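You operate a simulated robot arm through the tools that you are given. There is no shell and no other tool.

Carry out the task below with a simulated two-armed robot. There is one attempt and no reset: what you move stays moved.

TASK
Pick up the sample bottle labelled "No 2" from the top of the long table with one hand, pass it to the other hand and put it on the top of the probe bench. Set down upright: sample bottle.

The check looks at the end state, three seconds after you hand in, the way a careful person would. Anything else that was tipped, shoved, dropped, spilled or broken makes it a failure.

THE ROBOT
Two 6-joint arms with two-finger grippers on one trunk, on a base that moves. Base frame: it is fixed to the floor where the robot stands at the start and does not move with it; the origin is under the middle of the robot, x ahead of it, y to its left, z up. Units: mm, rad, N and s.
The left shoulder is at the start at [30, 178, 988], the right one opposite. With the tool pointing down near the work surface each hand reaches from about 460 to 840 mm from the robot's upright axis, wherever it stands, measured 20 degrees to its own side. Places, roughly: top of the probe bench [3000, -1900, 800]. Payload 2.54 kg a hand.
The tool frame of a hand sits at the grasp point between the pads (the TCP): z along the fingers, y along the line on which they close. The tips reach 30 mm beyond it. The gripper opens to 116 mm; its body begins 95 mm behind the TCP.
Orientation is that of the tool frame in the base frame, as a unit quaternion [x, y, z, w]. With the fingers straight down and closing along the base's y, the tool's x points along the base's -x, its y along +y and its z along -z.

THE INTERFACE
- The arms move only by the tool play_rows. It takes "left_plan", "right_plan" or both (then of equal length, played together; a hand with none holds still); each is a list of rows, each a list of 6 numbers: the shift along the tool's x, y, z in m, then the turn, a rotation vector about the tool's x, y, z in rad. In form: [[dx, dy, dz, wx, wy, wz], ...]. A call has 1 to 20 rows; each row shifts and turns the commanded pose from where the row before left it, along the tool's axes as they then stand. "left_hand" and "right_hand" are, for a hand that has rows, the closure, from 0 (fully open) to 1 (shut), set as the call begins (left out, the last holds). Each row takes 0.2 s and may step no farther than 50 mm and 0.15 rad from the row before; otherwise, or with a gripper value out of range, the whole call is refused. A pose out of reach is approached as far as the arm can. The call stops where the force on the tool passes 40 N (or 10 N more than at its start, if that is more) or the arm is blocked; 0.2 s more then pass. Each finger travels about 153 mm/s and halts on what it meets, pressing with about 21 N; the grip force reading is that of the motor and also rises with nothing between the fingers. The clock runs only during rows and for 0.2 s after the last one: add rows that do not move to give the fingers time. The reply holds the time, the measured pose of the TCP, the force on the tool along the base axes, the opening and the grip force, in the units named above and with some noise, with the torque about the TCP (base axes, N m) and any sound that the robot's microphone picked up, and new pictures: "views" is both (left out), scene, wrist or none (wrist: the cameras of the hands that moved).
- Cameras (640 x 400 px; columns grow to the right, rows downward): "scene" is now at [12.6, -39.4, 1708.4]; the picture's right is [-0.56, -0.83, 0.00], its down [-0.72, 0.49, -0.49] and it looks along [0.41, -0.28, -0.87] (base axes); focal length 289 px, centre (320, 200). "left" rides on the left gripper at [69, 15, -122] in its tool frame; the picture's right is [-0.21, 0.98, 0.00], its down [-0.83, -0.18, -0.53] and it looks along [-0.52, -0.12, 0.85] (tool axes); focal length 251 px, centre (320, 200). "right" rides on the right gripper at [69, -15, -122] in its tool frame; the picture's right is [0.21, 0.98, 0.00], its down [-0.83, 0.18, -0.53] and it looks along [-0.52, 0.11, 0.85] (tool axes); focal length 251 px, centre (320, 200). There is no depth. A picture from a camera that has moved, and an enlarged one, comes with that camera's place and axes in the base frame and with its lens. The place of the scene camera against the robot may be out by one fixed shift of up to 25 mm in any direction.
- lift_body(by): moves the trunk up (or, below 0, down) by that many mm; the arms and the scene camera ride with it, the base frame stays. It gives what a move gives, with no picture.
- base_move(legs): drives the robot by 1 to 6 legs, each [ahead, left, turn to the left] in mm, mm and rad, along the robot's own axes; the way and the turn of a leg run together, so that a leg with both is an arc; at most 1500 mm and 3.142 rad a leg. The arms and the cameras ride along, it lands a little off, and it stops where it bumps. It gives what a move gives, and a new picture of the scene camera.
- aim_head(pan, tilt): turns the head with the scene camera to pan (to the left, within 2.496 rad either way) and tilt (down, from -0.506 to 1.204), counted from straight ahead of the robot. It gives what a move gives, and a new picture of the scene camera.
- close_up(camera, box): a new picture of the part [left, top, right, bottom] of that camera's present view, enlarged. No time passes.
- finish_job(): hands the job in; it is judged then, once.

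Nothing tells you exact positions but the pictures and the camera data. Unless the task says otherwise, let go and move clear before handing in.

The tools are called after "Request:" by a JSON object that holds its "api" and its "payload". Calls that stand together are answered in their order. play_rows: Moves the arms, as the interface text tells. Its arguments: {"type":"object","properties":{"left_plan":{"type":"array","items":{"type":"array","items":{"type":"number"}}},"left_hand":{"type":"number"},"right_plan":{"type":"array","items":{"type":"array","items":{"type":"number"}}},"right_hand":{"type":"number"},"views":{"type":"string","enum":["both","scene","wrist","none"]}},"required":[]} The other tools are called the same way: lift_body (by) moves the trunk up or down; base_move (legs) drives the base; aim_head (pan, tilt) turns the head that bears the scene camera; close_up (camera, box) takes an enlarged picture of a part of a camera's view; finish_job () hands the job in.

At the start:

```text
time: 0.0
left_eef_pos: [504.1, 23.8, 1031.1]
left_ee_rot: [0.0, 1.0, 0.001, 0.0]
left_ft_force: [0.0, 0.2, 0.7]
left_torque: [0.01, 0.02, 0.01]
left_width: 116.2
left_grip_force: 0.0
right_eef_pos: [352.2, -406.0, 1097.9]
right_ee_rot: [0.0, 1.0, -0.001, 0.0]
right_ft_force: [0.7, 0.0, -0.6]
right_torque: [-0.03, -0.01, 0.03]
right_width: 116.2
right_grip_force: 0.0
trunk travel left (down, up): [-200.0, 340.0]
robot x, y, heading: [0.2, -1.5, 0.002]
head pan, tilt (commanded): [-0.597, 1.058]
```

scene: 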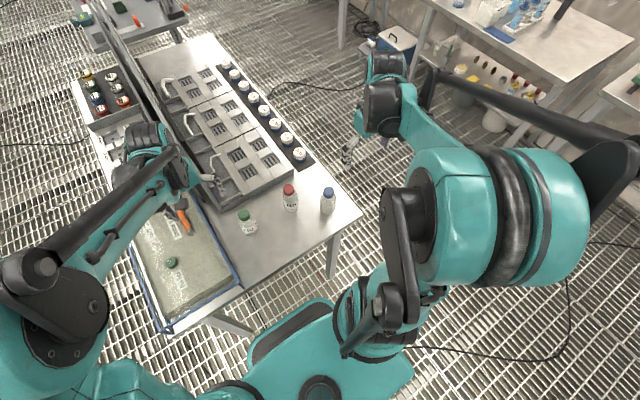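
right: 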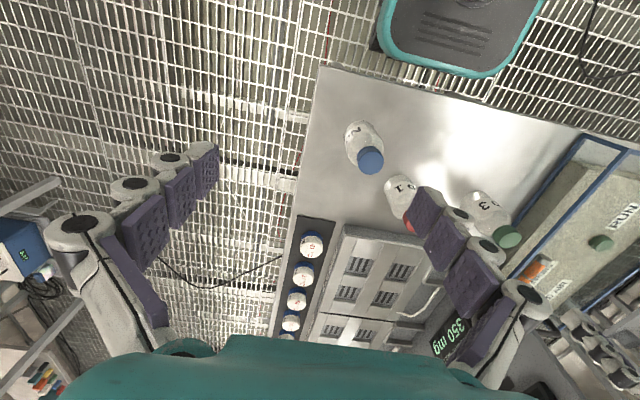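
left: 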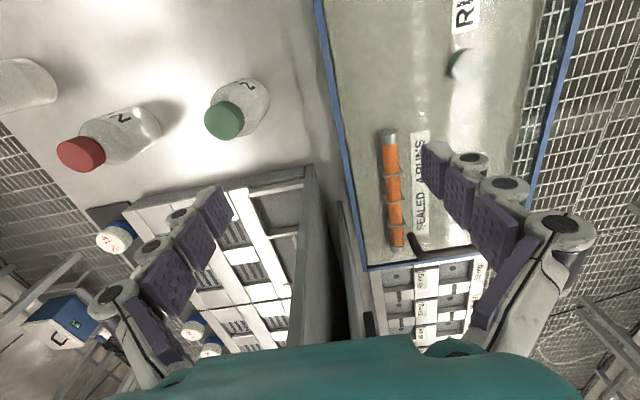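

I see three bottles (green, red and blue caps) at the near end of the long table. I need to read their labels, so I take close-ups first.

Request:
{"api": "close_up", "payload": {"camera": "scene", "box": [220, 170, 360, 258]}}

Request:
{"api": "close_up", "payload": {"camera": "right", "box": [320, 100, 560, 250]}}

Request:
{"api": "close_up", "payload": {"camera": "left", "box": [0, 40, 300, 228]}}

```text
4.55 times, centred on (290, 214) of scene
camera zoom: at [12.6, -39.4, 1708.4], right [-0.56, -0.83, 0.0], down [-0.72, 0.49, -0.49], along [0.41, -0.28, -0.87], focal length 1312 px, centre (456, 136)
```

zoom: 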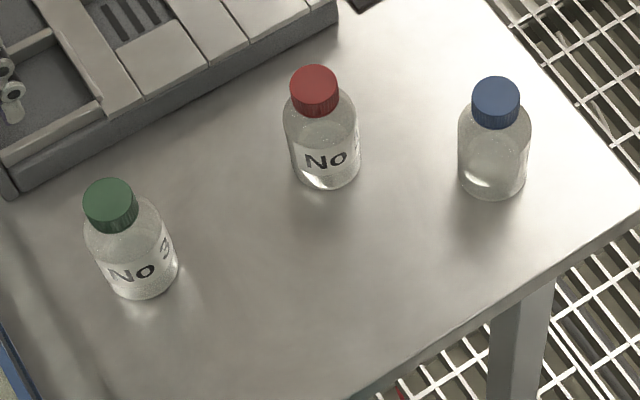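

```text
2.67 times, centred on (440, 175) of right
camera zoom: at [281.9, -421.6, 1219.4], right [-0.21, 0.98, 0.0], down [0.83, 0.18, 0.53], along [0.52, 0.11, -0.85], focal length 670 px, centre (0, 267)
```

zoom: 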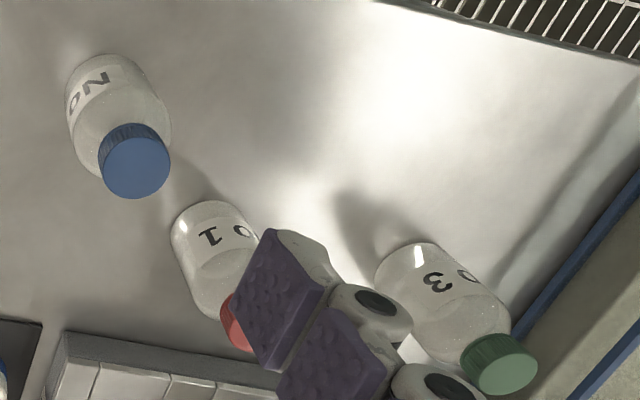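

```text
2.13 times, centred on (150, 134) of left
camera zoom: at [435.3, 38.8, 1152.3], right [0.21, 0.98, 0.0], down [0.83, -0.18, 0.53], along [0.52, -0.12, -0.85], focal length 535 px, centre (682, 340)
```

zoom: 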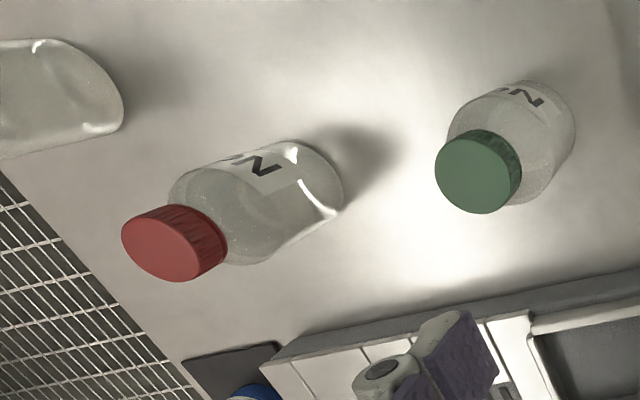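

The red cap is "No 1" and the green one "No 3", so the blue one is probably "No 2". I check its label.

Request:
{"api": "close_up", "payload": {"camera": "right", "box": [330, 110, 400, 180]}}

Request:
{"api": "close_up", "payload": {"camera": "scene", "box": [300, 175, 360, 215]}}

```text
5.71 times, centred on (365, 145) of right
camera zoom: at [281.9, -421.6, 1219.4], right [-0.21, 0.98, 0.0], down [0.83, 0.18, 0.53], along [0.52, 0.11, -0.85], focal length 1437 px, centre (63, 514)
```

zoom: 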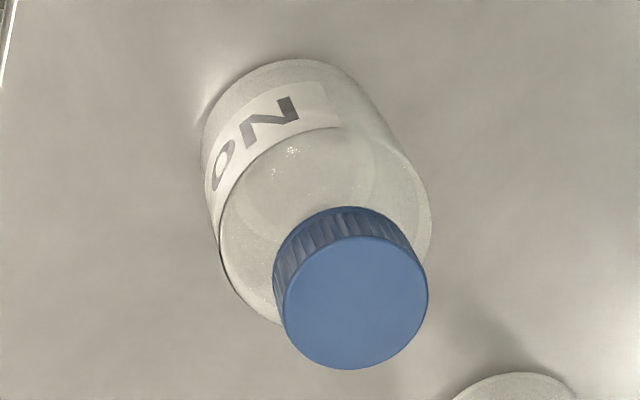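

```text
10.00 times, centred on (330, 195) of scene
camera zoom: at [12.6, -39.4, 1708.4], right [-0.56, -0.83, 0.0], down [-0.72, 0.49, -0.49], along [0.41, -0.28, -0.87], focal length 2886 px, centre (220, 250)
```

zoom: 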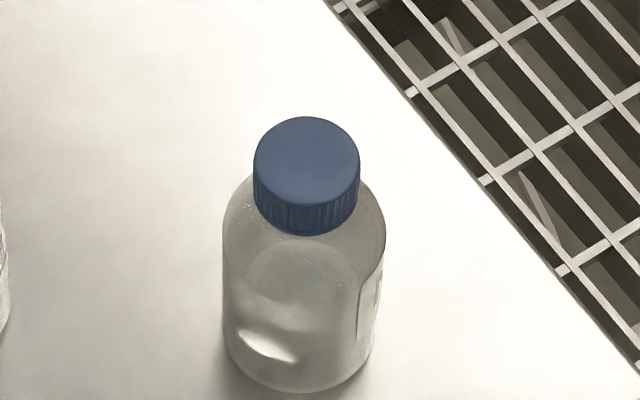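

Blue is very likely No 2; its cap top is at about [393, -333, 926] and its base at about z 816. Before touching anything I look towards the probe bench and along the route.

Request:
{"api": "aim_head", "payload": {"pan": -0.56, "tilt": 0.35}}

```text
time: 1.1
left_eef_pos: [504.7, 22.2, 1031.1]
left_ee_rot: [0.0, 1.0, 0.0, 0.001]
left_ft_force: [-0.4, -0.1, -0.2]
left_torque: [0.02, 0.0, 0.01]
left_width: 116.1
left_grip_force: 0.1
right_eef_pos: [352.8, -405.2, 1097.5]
right_ee_rot: [0.0, 1.0, -0.001, 0.0]
right_ft_force: [-1.1, -0.3, 0.3]
right_torque: [-0.02, -0.01, 0.04]
right_width: 116.0
right_grip_force: 0.2
trunk travel left (down, up): [-200.0, 340.0]
robot x, y, heading: [1.3, 0.8, -0.0]
head pan, tilt (commanded): [-0.56, 0.351]
camera scene: at [36.9, -51.8, 1767.0], right [-0.53, -0.85, 0.0], down [-0.29, 0.18, -0.94], along [0.8, -0.5, -0.34], focal length 289 px, centre (320, 200)
```

scene: 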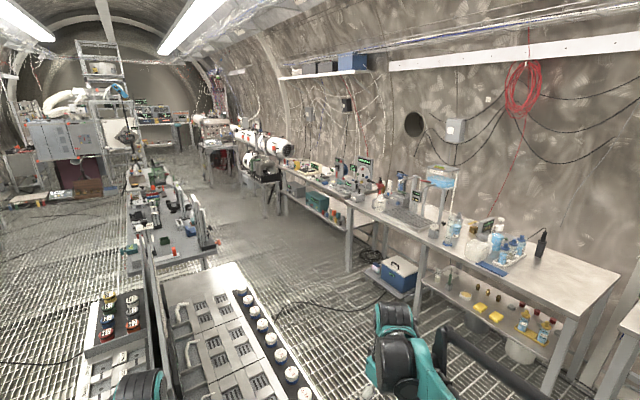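

The probe bench should show at about (320, 177), along the right wall. I enlarge that area.

Request:
{"api": "close_up", "payload": {"camera": "scene", "box": [260, 130, 420, 230]}}

Request:
{"api": "close_up", "payload": {"camera": "scene", "box": [100, 140, 420, 340]}}

```text
4.00 times, centred on (340, 180) of scene
camera zoom: at [36.9, -51.8, 1767.0], right [-0.53, -0.85, 0.0], down [-0.29, 0.18, -0.94], along [0.8, -0.5, -0.34], focal length 1154 px, centre (240, 280)
```

zoom: 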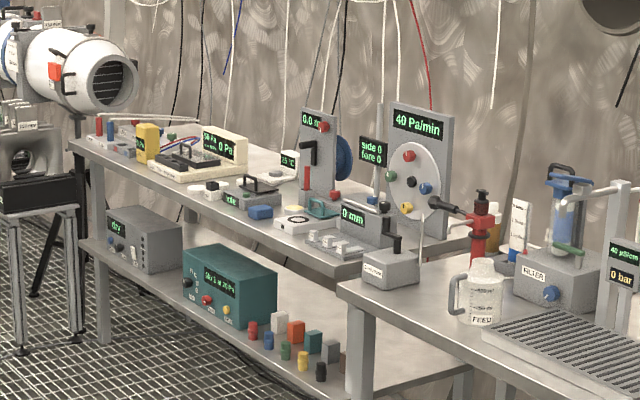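

```text
2.00 times, centred on (260, 240) of scene
camera zoom: at [36.9, -51.8, 1767.0], right [-0.53, -0.85, 0.0], down [-0.29, 0.18, -0.94], along [0.8, -0.5, -0.34], focal length 577 px, centre (440, 120)
```

zoom: 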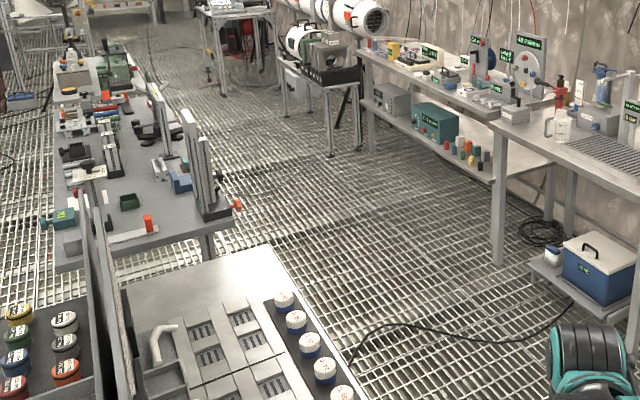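

The probe bench top is crowded, so I'll study it once I'm there. First I turn the head back to the work and bring the right hand above the blue bottle.

Request:
{"api": "aim_head", "payload": {"pan": -0.597, "tilt": 1.058}}

Request:
{"api": "play_rows", "payload": {"right_plan": [[-0.0135, 0.024, 0.015, 0, 0, 0], [-0.0135, 0.024, 0.015, 0, 0, 0], [-0.0135, 0.024, 0.015, 0, 0, 0], [0, 0, 0, 0, 0, 0]], "right_hand": 0}}

```text
time: 2.1
left_eef_pos: [504.5, 23.8, 1031.9]
left_ee_rot: [0.0, 1.0, -0.001, 0.0]
left_ft_force: [0.6, 0.5, -0.4]
left_torque: [0.01, 0.0, -0.01]
left_width: 116.3
left_grip_force: 0.2
right_eef_pos: [351.8, -405.4, 1097.4]
right_ee_rot: [0.0, 1.0, 0.0, 0.0]
right_ft_force: [-0.8, 0.6, -0.1]
right_torque: [0.0, 0.0, -0.04]
right_width: 116.0
right_grip_force: 0.1
trunk travel left (down, up): [-200.0, 340.0]
robot x, y, heading: [1.1, -2.5, -0.004]
head pan, tilt (commanded): [-0.597, 1.058]
camera scene: at [12.7, -39.4, 1708.5], right [-0.56, -0.83, 0.0], down [-0.72, 0.49, -0.49], along [0.41, -0.28, -0.87], focal length 289 px, centre (320, 200)
```

scene: 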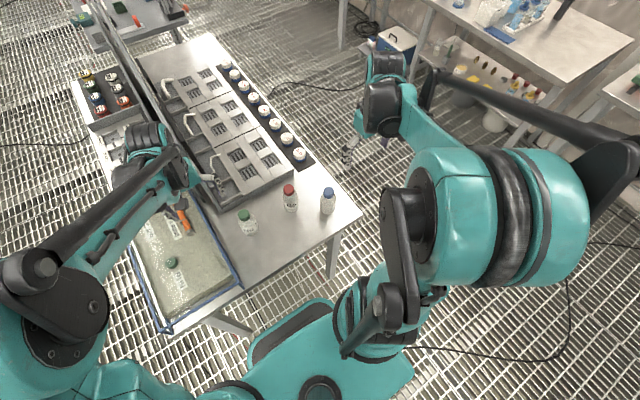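

```text
time: 3.1
left_eef_pos: [504.3, 23.2, 1031.4]
left_ee_rot: [0.0, 1.0, 0.0, 0.0]
left_ft_force: [0.2, -0.3, -0.3]
left_torque: [0.0, -0.01, 0.02]
left_width: 116.1
left_grip_force: 0.2
right_eef_pos: [389.4, -330.2, 1053.7]
right_ee_rot: [0.001, 1.0, 0.0, 0.001]
right_ft_force: [-0.2, -0.1, -0.6]
right_torque: [0.02, 0.01, 0.04]
right_width: 115.8
right_grip_force: 0.1
trunk travel left (down, up): [-200.0, 340.0]
robot x, y, heading: [-1.7, 1.6, -0.005]
head pan, tilt (commanded): [-0.597, 1.058]
camera scene: at [12.1, -39.9, 1708.4], right [-0.56, -0.83, 0.0], down [-0.72, 0.49, -0.49], along [0.41, -0.28, -0.87], focal length 289 px, centre (320, 200)
camera right: at [320.3, -347.2, 1174.5], right [-0.21, 0.98, 0.0], down [0.83, 0.18, 0.53], along [0.52, 0.11, -0.85], focal length 251 px, centre (320, 200)
```

scene: 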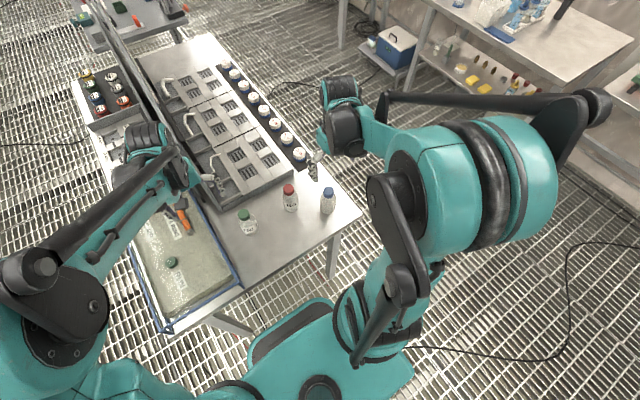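
right: 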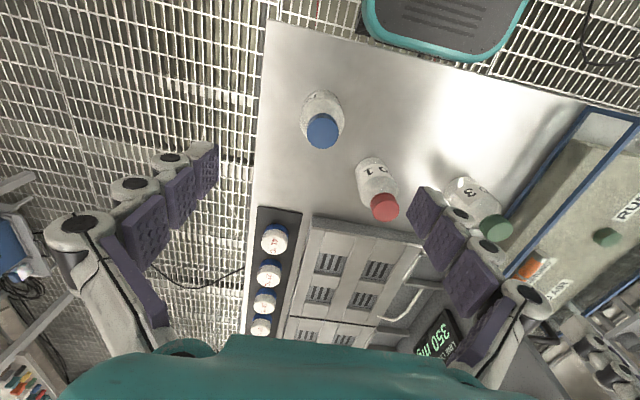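

The right hand is now almost right above the blue bottle. I take a close-up to refine its place and read the label.

Request:
{"api": "close_up", "payload": {"camera": "right", "box": [280, 80, 360, 160]}}

Request:
{"api": "close_up", "payload": {"camera": "scene", "box": [280, 145, 380, 220]}}

```text
5.00 times, centred on (320, 120) of right
camera zoom: at [320.3, -347.2, 1174.5], right [-0.21, 0.98, 0.0], down [0.83, 0.18, 0.53], along [0.52, 0.11, -0.85], focal length 1257 px, centre (320, 600)
```

zoom: 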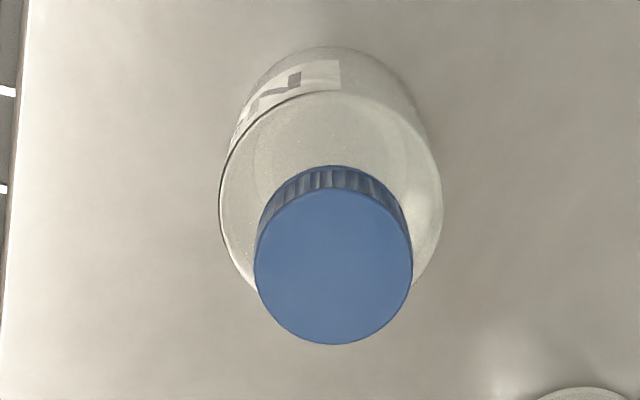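

```text
5.33 times, centred on (330, 182) of scene
camera zoom: at [12.1, -39.9, 1708.4], right [-0.56, -0.83, 0.0], down [-0.72, 0.49, -0.49], along [0.41, -0.28, -0.87], focal length 1539 px, centre (267, 293)
```

zoom: 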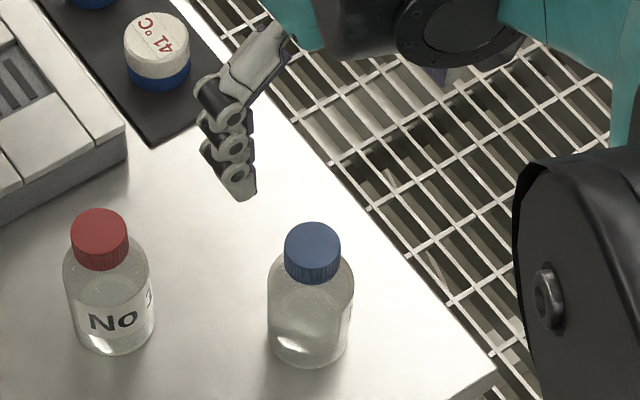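

The bottle axis is at about (394, -331). I lower the open right hand around its upper body, to TCP z of about 880.

Request:
{"api": "play_rows", "payload": {"right_plan": [[-0.0045, -0.001, 0.03, 0, 0, 0], [0, 0, 0.036, 0, 0, 0], [0, 0, 0.036, 0, 0, 0], [0, 0, 0.036, 0, 0, 0], [0, 0, 0.025, 0, 0, 0], [0, 0, 0.011, 0, 0, 0], [0, 0, 0, 0, 0, 0]], "right_hand": 0}}

```text
time: 4.7
left_eef_pos: [504.3, 23.7, 1030.3]
left_ee_rot: [0.0, 1.0, 0.0, 0.0]
left_ft_force: [-0.4, -0.5, -0.4]
left_torque: [-0.02, -0.01, 0.01]
left_width: 115.9
left_grip_force: 0.1
right_eef_pos: [396.2, -333.9, 881.4]
right_ee_rot: [0.0, 1.0, 0.001, 0.001]
right_ft_force: [0.5, -0.2, 0.3]
right_torque: [0.02, 0.0, -0.02]
right_width: 116.2
right_grip_force: 0.0
trunk travel left (down, up): [-200.0, 340.0]
robot x, y, heading: [-3.1, -4.4, 0.001]
head pan, tilt (commanded): [-0.597, 1.058]
camera scene: at [12.4, -39.3, 1708.4], right [-0.56, -0.83, 0.0], down [-0.72, 0.49, -0.49], along [0.41, -0.28, -0.87], focal length 289 px, centre (320, 200)
camera right: at [327.2, -349.6, 1003.0], right [-0.21, 0.98, 0.0], down [0.83, 0.18, 0.53], along [0.52, 0.11, -0.85], focal length 251 px, centre (320, 200)
```

scene: 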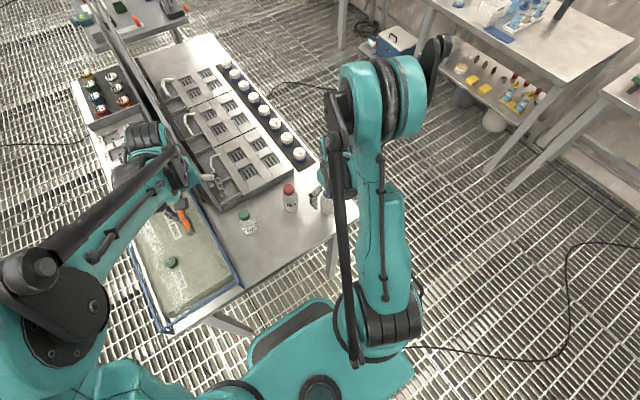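
right: 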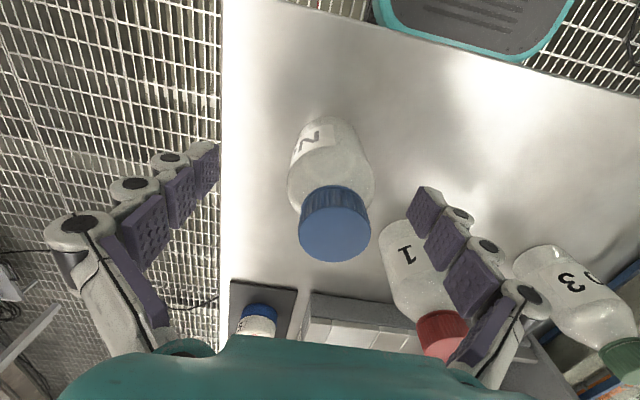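

The fingers straddle the blue bottle with clear margins. I centre by a few millimetres and close.

Request:
{"api": "play_rows", "payload": {"right_plan": [[0.003, 0.003, 0.002, 0, 0, 0], [0, 0, 0, 0, 0, 0]], "right_hand": 0, "views": "none"}}

Request:
{"api": "play_rows", "payload": {"right_plan": [[0, 0, 0, 0, 0, 0], [0, 0, 0, 0, 0, 0], [0, 0, 0, 0, 0, 0], [0, 0, 0, 0, 0, 0]], "right_hand": 1}}

```text
time: 5.3
left_eef_pos: [505.6, 22.3, 1031.1]
left_ee_rot: [0.0, 1.0, 0.0, 0.0]
left_ft_force: [-0.1, 1.0, 0.1]
left_torque: [0.0, -0.01, 0.0]
left_width: 115.9
left_grip_force: 0.1
right_eef_pos: [394.1, -331.2, 878.0]
right_ee_rot: [0.0, 1.0, 0.0, 0.0]
right_ft_force: [0.5, 0.4, -0.3]
right_torque: [0.0, 0.0, 0.03]
right_width: 116.2
right_grip_force: 0.1
trunk travel left (down, up): [-200.0, 340.0]
robot x, y, heading: [0.3, -2.8, -0.001]
head pan, tilt (commanded): [-0.597, 1.058]
```

```text
time: 6.3
left_eef_pos: [504.2, 23.6, 1032.4]
left_ee_rot: [0.0, 1.0, 0.0, 0.0]
left_ft_force: [-0.2, -1.2, 0.0]
left_torque: [0.03, 0.04, -0.01]
left_width: 115.9
left_grip_force: 0.0
right_eef_pos: [393.0, -331.0, 879.1]
right_ee_rot: [0.001, 1.0, 0.0, 0.0]
right_ft_force: [0.8, 1.1, 6.3]
right_torque: [0.17, -0.05, 0.01]
right_width: 52.4
right_grip_force: 20.9
trunk travel left (down, up): [-200.0, 340.0]
robot x, y, heading: [2.5, 2.1, -0.0]
head pan, tilt (commanded): [-0.597, 1.058]
camera scene: at [12.2, -38.9, 1708.5], right [-0.56, -0.83, 0.0], down [-0.72, 0.49, -0.49], along [0.41, -0.28, -0.87], focal length 289 px, centre (320, 200)
camera right: at [323.8, -347.2, 1001.0], right [-0.21, 0.98, 0.0], down [0.83, 0.18, 0.53], along [0.52, 0.11, -0.85], focal length 251 px, centre (320, 200)
```

scene: 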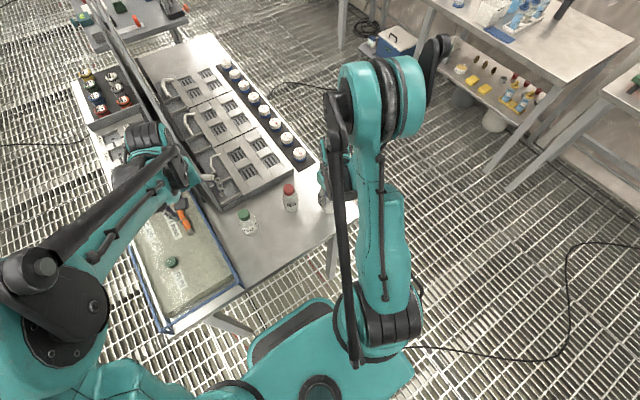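
right: 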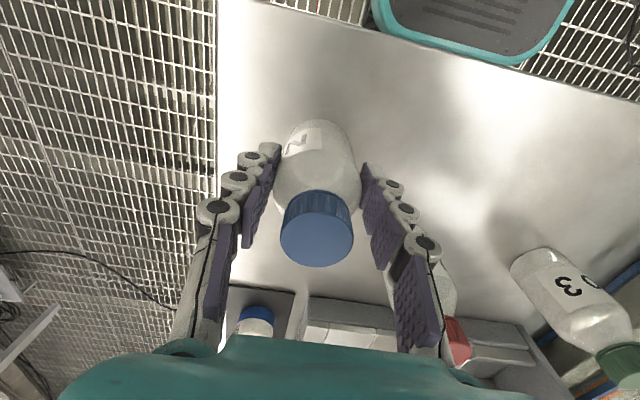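

The bottle is gripped at 52 mm width with 21 N. I lift it straight up a little and check it holds.

Request:
{"api": "play_rows", "payload": {"right_plan": [[0, 0, -0.01, 0, 0, 0], [0, 0, -0.02, 0, 0, 0], [0, 0, -0.03, 0, 0, 0], [0, 0, -0.03, 0, 0, 0], [0, 0, -0.03, 0, 0, 0], [0, 0, -0.03, 0, 0, 0], [0, 0, 0, 0, 0, 0]]}}

```text
time: 7.9
left_eef_pos: [505.3, 23.0, 1030.4]
left_ee_rot: [0.001, 1.0, 0.0, 0.001]
left_ft_force: [0.4, -0.3, 0.2]
left_torque: [-0.01, 0.04, -0.03]
left_width: 115.8
left_grip_force: 0.0
right_eef_pos: [392.1, -334.0, 1026.7]
right_ee_rot: [0.0, 1.0, 0.0, 0.0]
right_ft_force: [0.3, 0.0, -2.2]
right_torque: [-0.01, 0.04, 0.0]
right_width: 52.2
right_grip_force: 21.4
trunk travel left (down, up): [-200.0, 340.0]
robot x, y, heading: [0.1, 1.3, 0.0]
head pan, tilt (commanded): [-0.597, 1.058]
camera scene: at [13.3, -39.7, 1708.4], right [-0.56, -0.83, 0.0], down [-0.72, 0.49, -0.49], along [0.41, -0.28, -0.87], focal length 289 px, centre (320, 200)
camera right: at [323.1, -349.9, 1148.3], right [-0.21, 0.98, 0.0], down [0.83, 0.18, 0.53], along [0.52, 0.11, -0.85], focal length 251 px, centre (320, 200)
```

scene: 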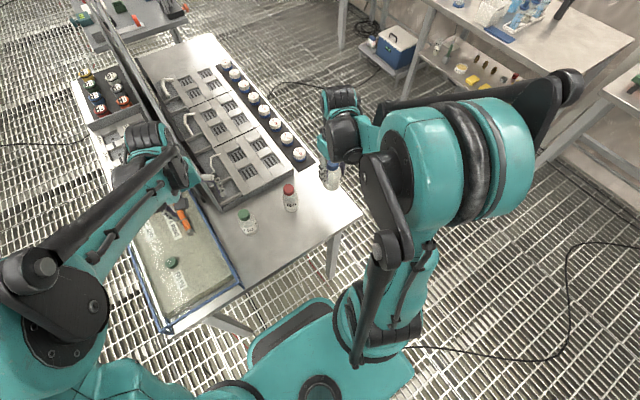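
right: 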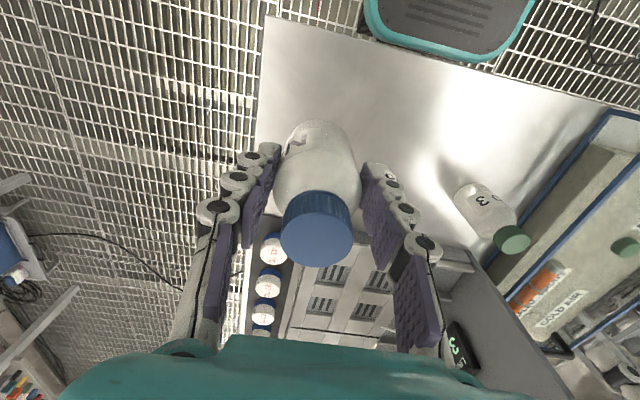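

The bottle is held firmly (about 2 N of weight) with its base around z 965. Before the handover I want clear space, so I look behind and to the right of the robot.

Request:
{"api": "aim_head", "payload": {"pan": -2.3, "tilt": 0.6}}

Request:
{"api": "aim_head", "payload": {"pan": -1.3, "tilt": 0.6}}

Request:
{"api": "aim_head", "payload": {"pan": 2.3, "tilt": 0.6}}

```text
time: 9.7
left_eef_pos: [505.5, 22.8, 1031.7]
left_ee_rot: [0.0, 1.0, 0.0, 0.0]
left_ft_force: [0.6, -0.1, -0.8]
left_torque: [0.01, 0.01, 0.03]
left_width: 116.0
left_grip_force: 0.2
right_eef_pos: [391.2, -333.7, 1026.8]
right_ee_rot: [-0.001, 1.0, 0.0, 0.0]
right_ft_force: [-0.2, -0.3, -1.8]
right_torque: [0.0, 0.02, -0.01]
right_width: 52.3
right_grip_force: 21.0
trunk travel left (down, up): [-200.0, 340.0]
robot x, y, heading: [-4.1, -0.0, -0.002]
head pan, tilt (commanded): [-2.3, 0.6]
camera scene: at [-100.6, -68.3, 1744.3], right [-0.75, 0.67, 0.0], down [0.38, 0.42, -0.83], along [-0.55, -0.62, -0.57], focal length 289 px, centre (320, 200)
```

scene: 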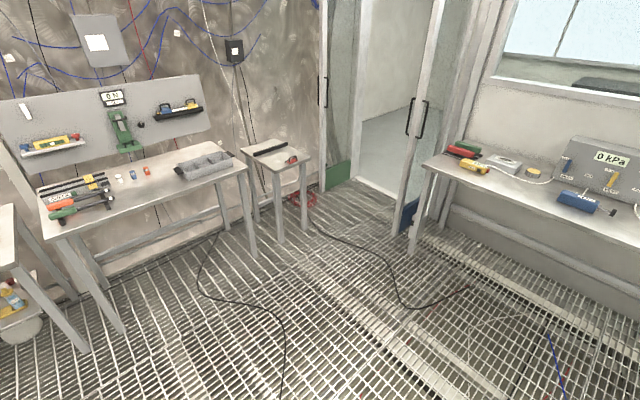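

```text
time: 10.9
left_eef_pos: [504.4, 22.5, 1031.6]
left_ee_rot: [0.0, 1.0, -0.001, -0.001]
left_ft_force: [0.0, 0.2, -1.0]
left_torque: [0.0, 0.02, 0.01]
left_width: 115.9
left_grip_force: 0.1
right_eef_pos: [392.5, -332.9, 1026.1]
right_ee_rot: [0.0, 1.0, -0.001, 0.0]
right_ft_force: [0.3, 0.3, -2.1]
right_torque: [0.0, 0.02, 0.01]
right_width: 52.1
right_grip_force: 21.3
trunk travel left (down, up): [-200.0, 340.0]
robot x, y, heading: [2.0, 0.0, -0.001]
head pan, tilt (commanded): [-1.3, 0.6]
camera scene: at [-18.3, -87.6, 1744.3], right [-0.96, -0.27, 0.0], down [-0.15, 0.54, -0.82], along [0.22, -0.8, -0.57], focal length 289 px, centre (320, 200)
```

scene: 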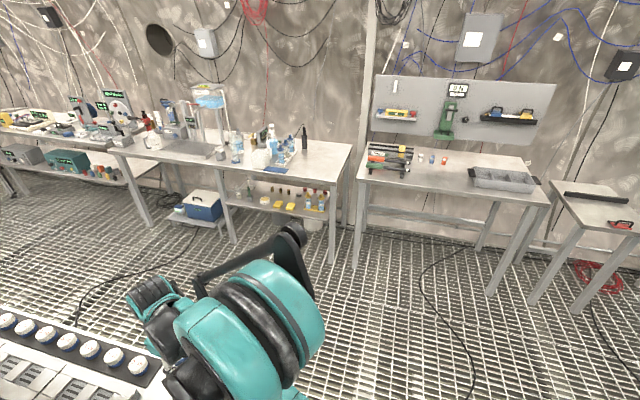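

```text
time: 13.9
left_eef_pos: [504.1, 22.6, 1031.9]
left_ee_rot: [0.0, 1.0, -0.001, 0.0]
left_ft_force: [0.2, -0.2, 0.0]
left_torque: [0.02, -0.02, -0.03]
left_width: 116.0
left_grip_force: 0.2
right_eef_pos: [391.5, -333.5, 1026.4]
right_ee_rot: [0.0, 1.0, 0.0, 0.0]
right_ft_force: [0.2, 0.1, -2.5]
right_torque: [-0.01, 0.01, -0.02]
right_width: 52.0
right_grip_force: 21.6
trunk travel left (down, up): [-200.0, 340.0]
robot x, y, heading: [-0.8, 0.3, 0.0]
head pan, tilt (commanded): [2.3, 0.6]
camera scene: at [-100.7, 63.5, 1744.4], right [0.75, 0.67, 0.0], down [0.38, -0.42, -0.83], along [-0.55, 0.62, -0.56], focal length 289 px, centre (320, 200)
```

scene: 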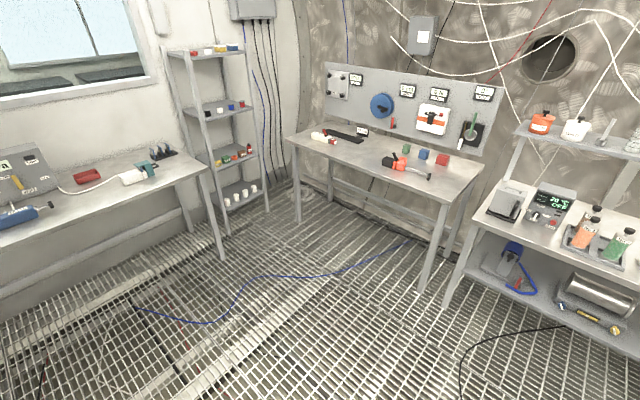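

The floor behind is clear for well over a metre. I back the robot off 500 mm so that the handover happens over open floor, away from the other bottles.

Request:
{"api": "aim_head", "payload": {"pan": 0.0, "tilt": 0.95}}

Request:
{"api": "base_move", "payload": {"legs": [[-500, 0, 0]]}}

```text
time: 16.1
left_eef_pos: [505.3, 23.4, 1032.6]
left_ee_rot: [0.0, 1.0, 0.0, 0.001]
left_ft_force: [0.1, -1.0, -0.9]
left_torque: [0.02, 0.02, 0.01]
left_width: 116.0
left_grip_force: 0.0
right_eef_pos: [392.0, -334.3, 1026.0]
right_ee_rot: [0.0, 1.0, 0.001, 0.0]
right_ft_force: [0.0, 0.3, -3.2]
right_torque: [-0.04, -0.01, 0.01]
right_width: 52.4
right_grip_force: 20.9
trunk travel left (down, up): [-200.0, 340.0]
robot x, y, heading: [0.5, -1.6, 0.003]
head pan, tilt (commanded): [0.0, 0.949]
camera scene: at [30.9, -2.4, 1715.9], right [0.0, -1.0, 0.0], down [-0.81, 0.0, -0.58], along [0.58, 0.0, -0.81], focal length 289 px, centre (320, 200)
```

scene: 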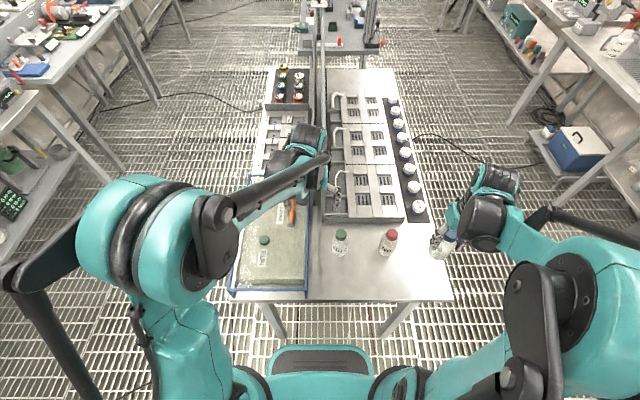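

```text
time: 19.0
left_eef_pos: [7.5, 25.8, 1031.1]
left_ee_rot: [-0.002, 1.0, 0.001, 0.001]
left_ft_force: [0.3, 0.1, 0.0]
left_torque: [-0.04, -0.01, 0.03]
left_width: 116.0
left_grip_force: 0.1
right_eef_pos: [-103.8, -333.3, 1027.8]
right_ee_rot: [-0.003, 1.0, 0.0, 0.0]
right_ft_force: [-0.1, -0.1, -2.4]
right_torque: [0.03, -0.01, -0.01]
right_width: 52.5
right_grip_force: 20.8
trunk travel left (down, up): [-200.0, 340.0]
robot x, y, heading: [-495.9, 0.7, 0.003]
head pan, tilt (commanded): [0.0, 0.949]
camera scene: at [-466.8, -3.3, 1715.9], right [0.0, -1.0, 0.0], down [-0.81, 0.0, -0.58], along [0.58, 0.0, -0.81], focal length 289 px, centre (320, 200)
```

scene: 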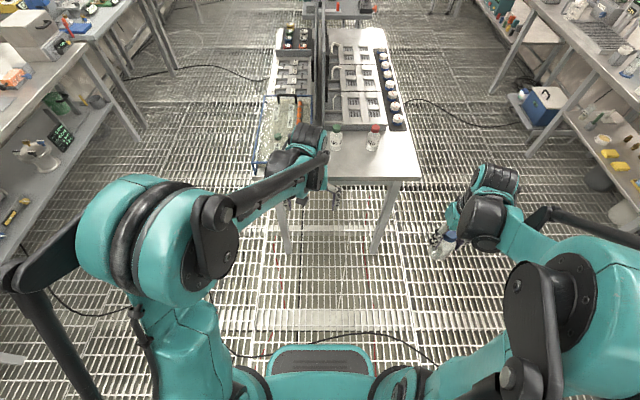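

Now the robot stands at x ≈ -496 and the hands are over open floor. I turn the left hand into a forward-right pointing, tilted-down pose (about 35° below horizontal), a little away from the handover point.

Request:
{"api": "play_rows", "payload": {"left_plan": [[0.018, -0.0065, -0.0315, 0, 0, 0], [0.018, -0.0065, -0.0315, 0, 0, 0], [0, 0, 0, 0, 0, 0.131], [0, 0, 0, 0, 0, 0.131], [0, 0, 0, 0, 0, 0.131], [0, 0, 0, 0, 0, 0.131], [0, 0, 0, 0, 0, 0.131], [0, 0, 0, 0, 0, 0.131], [0, 0, 0, 0, -0.137, 0], [0, 0, 0, 0, -0.137, 0], [0, 0, 0, 0, -0.137, 0], [0, 0, 0, 0, -0.137, 0], [0, 0, 0, 0, -0.137, 0], [0, 0, 0, 0, -0.137, 0], [0, 0, 0, 0, -0.137, 0], [0, 0, 0, 0, 0, 0]], "left_hand": 0}}

```text
time: 22.4
left_eef_pos: [-28.1, 12.8, 1094.2]
left_ee_rot: [0.338, 0.819, -0.176, 0.428]
left_ft_force: [0.5, -0.7, -0.9]
left_torque: [0.0, 0.0, 0.01]
left_width: 115.9
left_grip_force: 0.1
right_eef_pos: [-102.9, -334.6, 1025.4]
right_ee_rot: [-0.002, 1.0, 0.001, -0.001]
right_ft_force: [0.3, 0.0, -1.1]
right_torque: [0.0, 0.01, 0.01]
right_width: 52.3
right_grip_force: 21.6
trunk travel left (down, up): [-200.0, 340.0]
robot x, y, heading: [-496.6, -0.4, 0.005]
head pan, tilt (commanded): [0.0, 0.949]
camera scene: at [-466.3, -3.5, 1715.9], right [0.0, -1.0, 0.0], down [-0.81, 0.0, -0.58], along [0.58, 0.0, -0.81], focal length 289 px, centre (320, 200)
camera left: at [-117.0, 121.3, 1106.1], right [0.78, 0.61, 0.18], down [-0.1, -0.15, 0.98], along [0.62, -0.78, -0.06], focal length 251 px, centre (320, 200)
```

scene: 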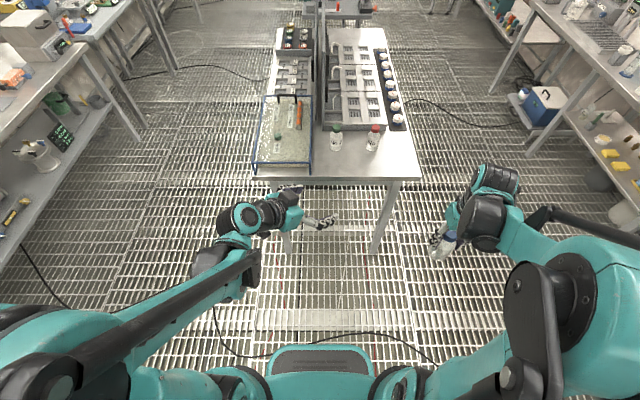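
left: 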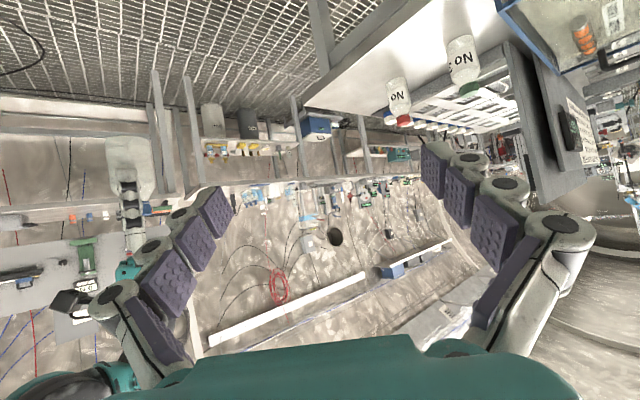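

The left hand reached its pose exactly. Now I bring the right hand with the bottle to the handover point (64, -80), turning it 45° so the two grips cross.

Request:
{"api": "play_rows", "payload": {"right_plan": [[-0.0415, 0, 0, 0, 0, 0], [-0.0415, 0, 0, 0, 0, 0], [-0.0415, 0, 0, 0, 0, 0], [-0.0415, 0, 0, 0, 0, 0], [0, 0, 0, 0, 0, -0.131], [0, 0, 0, 0, 0, -0.131], [0, 0, 0, 0, 0, -0.131], [0, 0, 0, 0, 0, -0.131], [0, 0, 0, 0, 0, -0.131], [0, 0, 0, 0, 0, -0.131], [-0.02, 0.02, 0, 0, 0, 0], [-0.03, 0.03, 0, 0, 0, 0], [-0.03, 0.03, 0, 0, 0, 0], [-0.03, 0.03, 0, 0, 0, 0], [-0.03, 0.03, 0, 0, 0, 0], [-0.02, 0.02, 0, 0, 0, 0], [0, 0, 0, 0, 0, 0]]}}

```text
time: 26.0
left_eef_pos: [-26.8, 11.7, 1093.0]
left_ee_rot: [0.338, 0.82, -0.176, 0.427]
left_ft_force: [-0.8, -0.2, -0.6]
left_torque: [0.01, -0.03, -0.01]
left_width: 115.9
left_grip_force: 0.1
right_eef_pos: [62.5, -104.5, 1027.9]
right_ee_rot: [-0.385, 0.923, 0.0, 0.001]
right_ft_force: [-0.3, -1.2, -1.3]
right_torque: [-0.03, 0.01, -0.01]
right_width: 52.5
right_grip_force: 20.8
trunk travel left (down, up): [-200.0, 340.0]
robot x, y, heading: [-500.1, -2.6, 0.005]
head pan, tilt (commanded): [0.0, 0.949]
camera scene: at [-465.7, -3.6, 1715.9], right [0.0, -1.0, 0.0], down [-0.81, 0.0, -0.58], along [0.58, 0.0, -0.81], focal length 289 px, centre (320, 200)
camera right: at [23.5, -164.6, 1149.8], right [-0.85, 0.53, 0.0], down [0.45, 0.71, 0.53], along [0.29, 0.45, -0.85], focal length 251 px, centre (320, 200)
```

scene: 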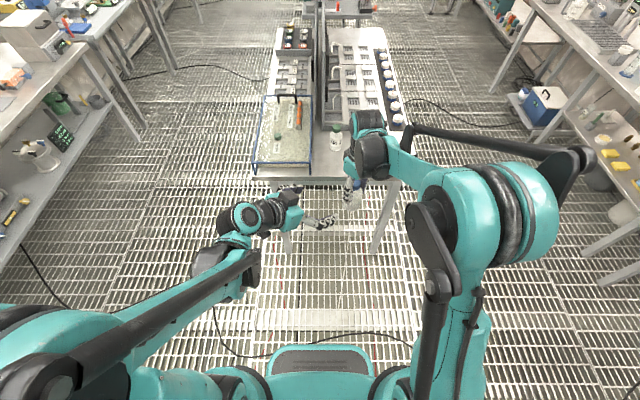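
right: 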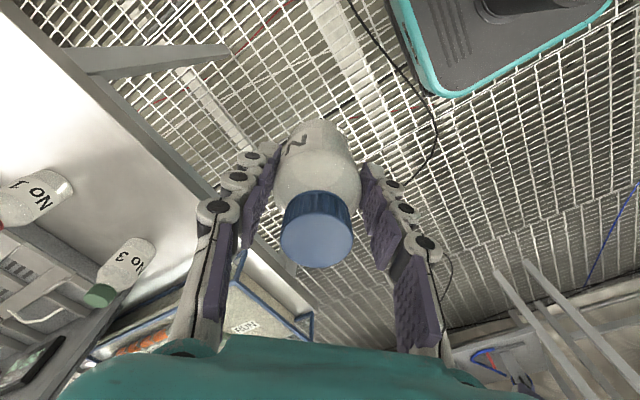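

The bottle axis is at about (62, -105) with its base near z 965. I line the left hand up and advance most of the way, then look.

Request:
{"api": "play_rows", "payload": {"left_plan": [[-0.0106, -0.0195, 0, 0, 0, 0], [0, 0, 0.03, 0, 0, 0], [0, 0, 0.03, 0, 0, 0], [0, 0, 0.02, 0, 0, 0], [0, 0, 0, 0, 0, 0]], "left_hand": 0}}

Request:
{"api": "close_up", "payload": {"camera": "scene", "box": [260, 140, 440, 252]}}

```text
time: 27.2
left_eef_pos: [8.4, -53.1, 1055.7]
left_ee_rot: [0.338, 0.82, -0.176, 0.426]
left_ft_force: [-0.4, 0.4, 0.6]
left_torque: [0.0, -0.01, 0.04]
left_width: 116.2
left_grip_force: 0.0
right_eef_pos: [61.8, -103.6, 1027.9]
right_ee_rot: [-0.386, 0.923, -0.001, 0.0]
right_ft_force: [0.6, -0.2, -2.1]
right_torque: [-0.03, 0.04, 0.0]
right_width: 52.0
right_grip_force: 20.8
trunk travel left (down, up): [-200.0, 340.0]
robot x, y, heading: [-495.9, -1.2, 0.002]
head pan, tilt (commanded): [0.0, 0.949]
camera scene: at [-466.7, -3.0, 1716.0], right [0.0, -1.0, 0.0], down [-0.81, 0.0, -0.58], along [0.58, 0.0, -0.81], focal length 289 px, centre (320, 200)
camera left: at [-80.7, 55.7, 1068.5], right [0.78, 0.61, 0.18], down [-0.1, -0.15, 0.98], along [0.62, -0.78, -0.06], focal length 251 px, centre (320, 200)
```

scene: 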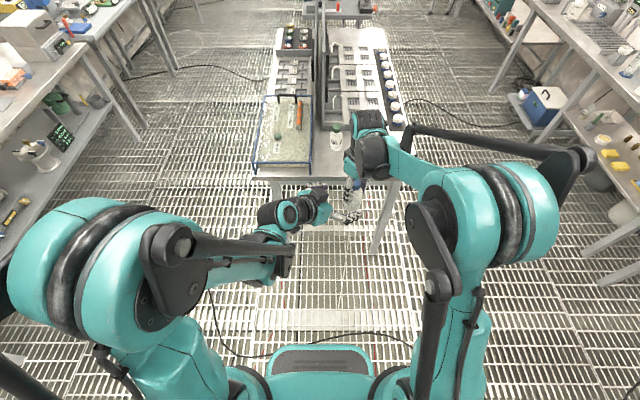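
left: 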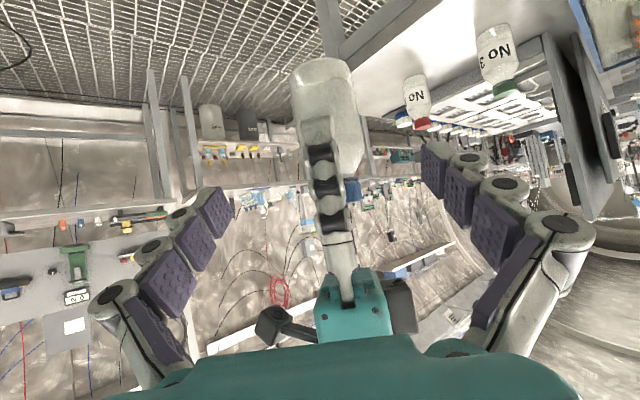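

```text
3.56 times, centred on (350, 196) of scene
camera zoom: at [-466.7, -3.0, 1716.0], right [0.0, -1.0, 0.0], down [-0.81, 0.0, -0.58], along [0.58, 0.0, -0.81], focal length 1026 px, centre (213, 214)
```

zoom: 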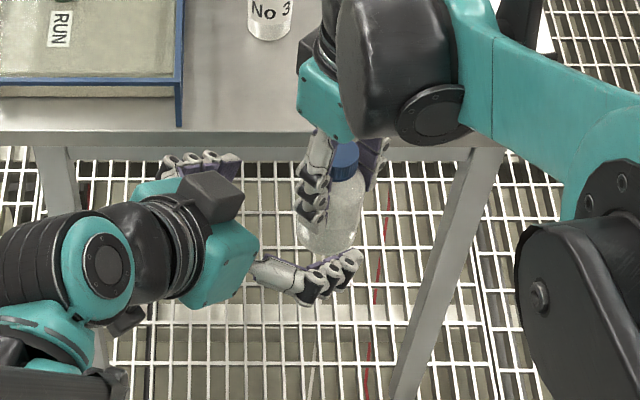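

The bottle is centred between the left fingers, with the right-hand finger passing between. I check its height in the left view before the last advance.

Request:
{"api": "close_up", "payload": {"camera": "left", "box": [240, 40, 420, 220]}}

```text
2.22 times, centred on (330, 130) of left
camera zoom: at [-80.7, 55.7, 1068.5], right [0.78, 0.61, 0.18], down [-0.1, -0.15, 0.98], along [0.62, -0.78, -0.06], focal length 559 px, centre (298, 356)
```

zoom: 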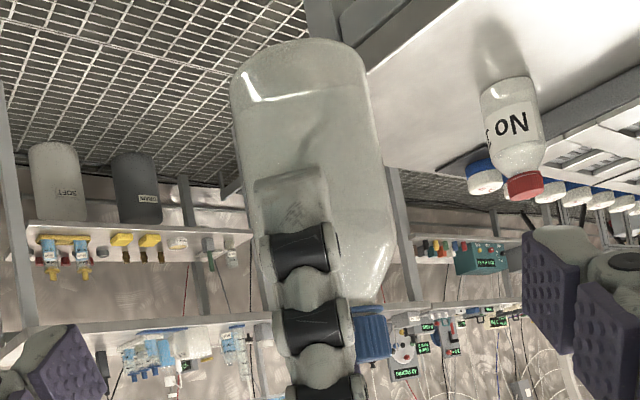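

The bottle reaches lower than I thought: its base is at about z 951, 77 mm below the right TCP, so it is roughly 122 mm tall. I advance the left hand to grip about 47 mm above the base.

Request:
{"api": "play_rows", "payload": {"left_plan": [[0.005, 0.0015, 0.0235, 0, 0, 0], [0, 0, 0.0235, 0, 0, 0], [0, 0, 0.0235, 0, 0, 0], [0, 0, 0.023, 0, 0, 0], [0, 0, 0, 0, 0, 0]], "left_hand": 0}}

Request:
{"api": "close_up", "payload": {"camera": "scene", "box": [260, 140, 440, 252]}}

```text
time: 28.4
left_eef_pos: [62.2, -103.1, 996.8]
left_ee_rot: [0.338, 0.82, -0.176, 0.427]
left_ft_force: [0.1, 0.8, 0.2]
left_torque: [-0.01, 0.02, 0.01]
left_width: 115.9
left_grip_force: 0.1
right_eef_pos: [61.2, -103.1, 1028.4]
right_ee_rot: [-0.385, 0.923, 0.0, 0.001]
right_ft_force: [0.3, -0.1, -2.1]
right_torque: [-0.04, -0.01, 0.01]
right_width: 52.1
right_grip_force: 21.2
trunk travel left (down, up): [-200.0, 340.0]
robot x, y, heading: [-496.0, -0.9, 0.002]
head pan, tilt (commanded): [0.0, 0.949]
camera scene: at [-466.3, -2.8, 1715.9], right [0.0, -1.0, 0.0], down [-0.81, 0.0, -0.58], along [0.58, 0.0, -0.81], focal length 289 px, centre (320, 200)
camera left: at [-27.0, 5.9, 1009.1], right [0.78, 0.61, 0.18], down [-0.1, -0.15, 0.98], along [0.62, -0.78, -0.06], focal length 251 px, centre (320, 200)
```

scene: 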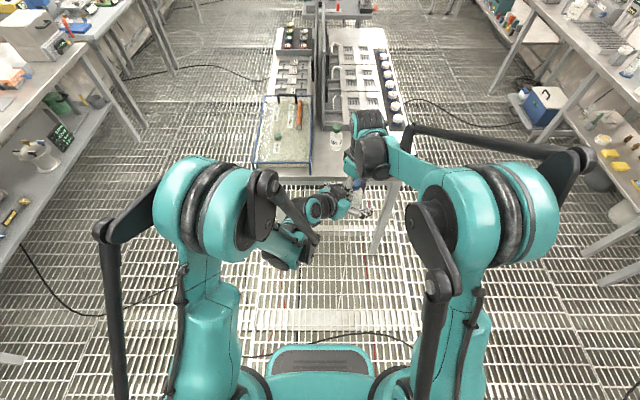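
left: 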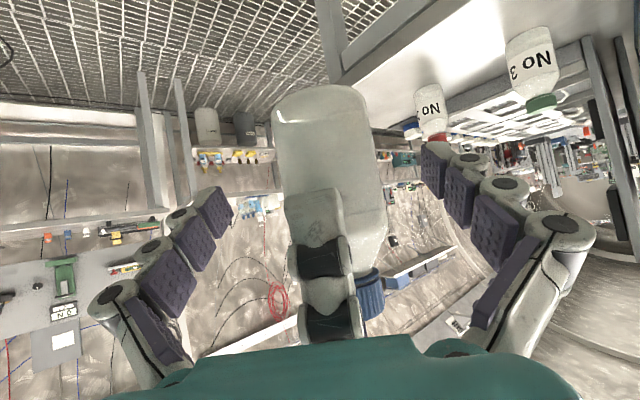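

```text
3.56 times, centred on (350, 196) of scene
camera zoom: at [-466.3, -2.8, 1715.9], right [0.0, -1.0, 0.0], down [-0.81, 0.0, -0.58], along [0.58, 0.0, -0.81], focal length 1026 px, centre (213, 214)
```

zoom: 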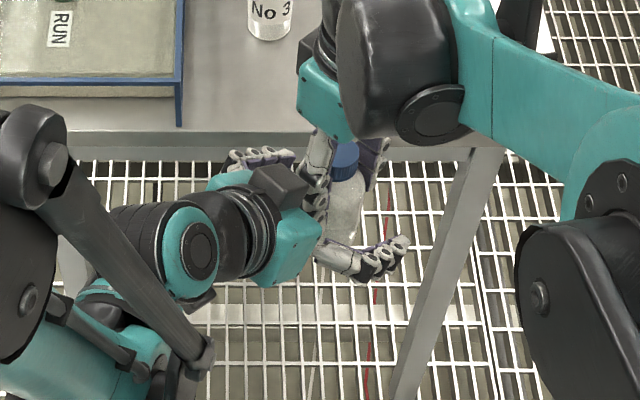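

Both hands are around the bottle with no contact force yet. The left view shows the bottle about 6 mm off the left hand's centre, so I shift by that and then close the left hand while the right still holds.

Request:
{"api": "play_rows", "payload": {"left_plan": [[0, 0.006, 0, 0, 0, 0], [0, 0, 0, 0, 0, 0]], "left_hand": 0, "views": "wrist"}}

Request:
{"api": "play_rows", "payload": {"left_plan": [[0, 0, 0, 0, 0, 0], [0, 0, 0, 0, 0, 0], [0, 0, 0, 0, 0, 0], [0, 0, 0, 0, 0, 0], [0, 0, 0, 0, 0, 0]], "left_hand": 1, "views": "both"}}

```text
time: 29.0
left_eef_pos: [66.2, -98.8, 997.7]
left_ee_rot: [0.338, 0.82, -0.177, 0.427]
left_ft_force: [-0.5, 0.4, -0.2]
left_torque: [0.0, -0.02, 0.02]
left_width: 116.0
left_grip_force: 0.1
right_eef_pos: [61.1, -104.1, 1028.1]
right_ee_rot: [-0.385, 0.923, 0.0, -0.001]
right_ft_force: [0.5, 0.1, -1.9]
right_torque: [-0.03, 0.02, 0.04]
right_width: 52.0
right_grip_force: 21.4
trunk travel left (down, up): [-200.0, 340.0]
robot x, y, heading: [-495.1, -3.2, -0.0]
head pan, tilt (commanded): [0.0, 0.949]
camera left: at [-21.8, 10.0, 1010.2], right [0.78, 0.61, 0.18], down [-0.1, -0.15, 0.98], along [0.62, -0.78, -0.06], focal length 251 px, centre (320, 200)
```

left: 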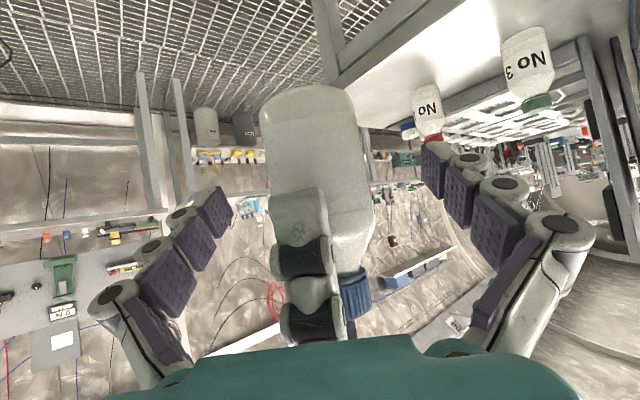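

```text
time: 30.2
left_eef_pos: [65.7, -99.3, 997.5]
left_ee_rot: [0.338, 0.82, -0.176, 0.427]
left_ft_force: [-7.1, 6.4, 9.7]
left_torque: [0.0, -0.01, 0.03]
left_width: 51.4
left_grip_force: 21.4
right_eef_pos: [61.3, -104.3, 1028.5]
right_ee_rot: [-0.385, 0.923, 0.0, -0.001]
right_ft_force: [6.2, -6.9, -11.3]
right_torque: [-0.24, -0.16, -0.06]
right_width: 52.4
right_grip_force: 21.2
trunk travel left (down, up): [-200.0, 340.0]
robot x, y, heading: [-497.6, -2.4, 0.004]
head pan, tilt (commanded): [0.0, 0.949]
camera scene: at [-465.7, -3.2, 1715.9], right [0.0, -1.0, 0.0], down [-0.81, 0.0, -0.58], along [0.58, 0.0, -0.81], focal length 289 px, centre (320, 200)
camera left: at [-22.0, 10.2, 1010.2], right [0.78, 0.61, 0.18], down [-0.1, -0.15, 0.98], along [0.62, -0.78, -0.06], focal length 251 px, centre (320, 200)
```

scene: 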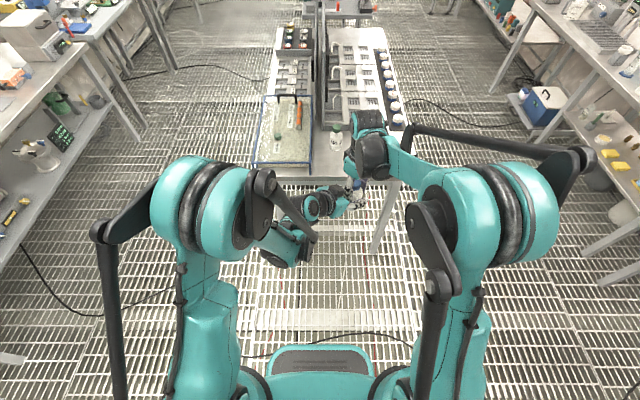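
left: 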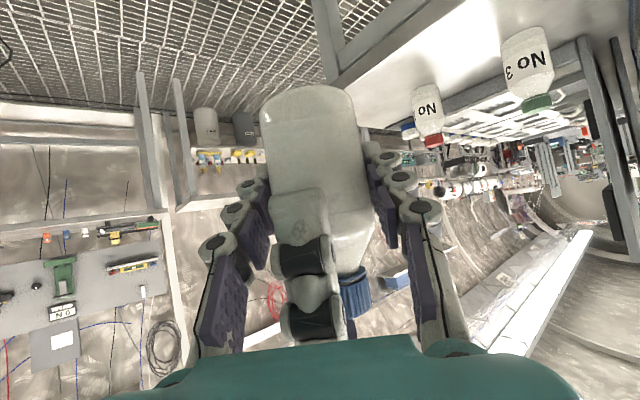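

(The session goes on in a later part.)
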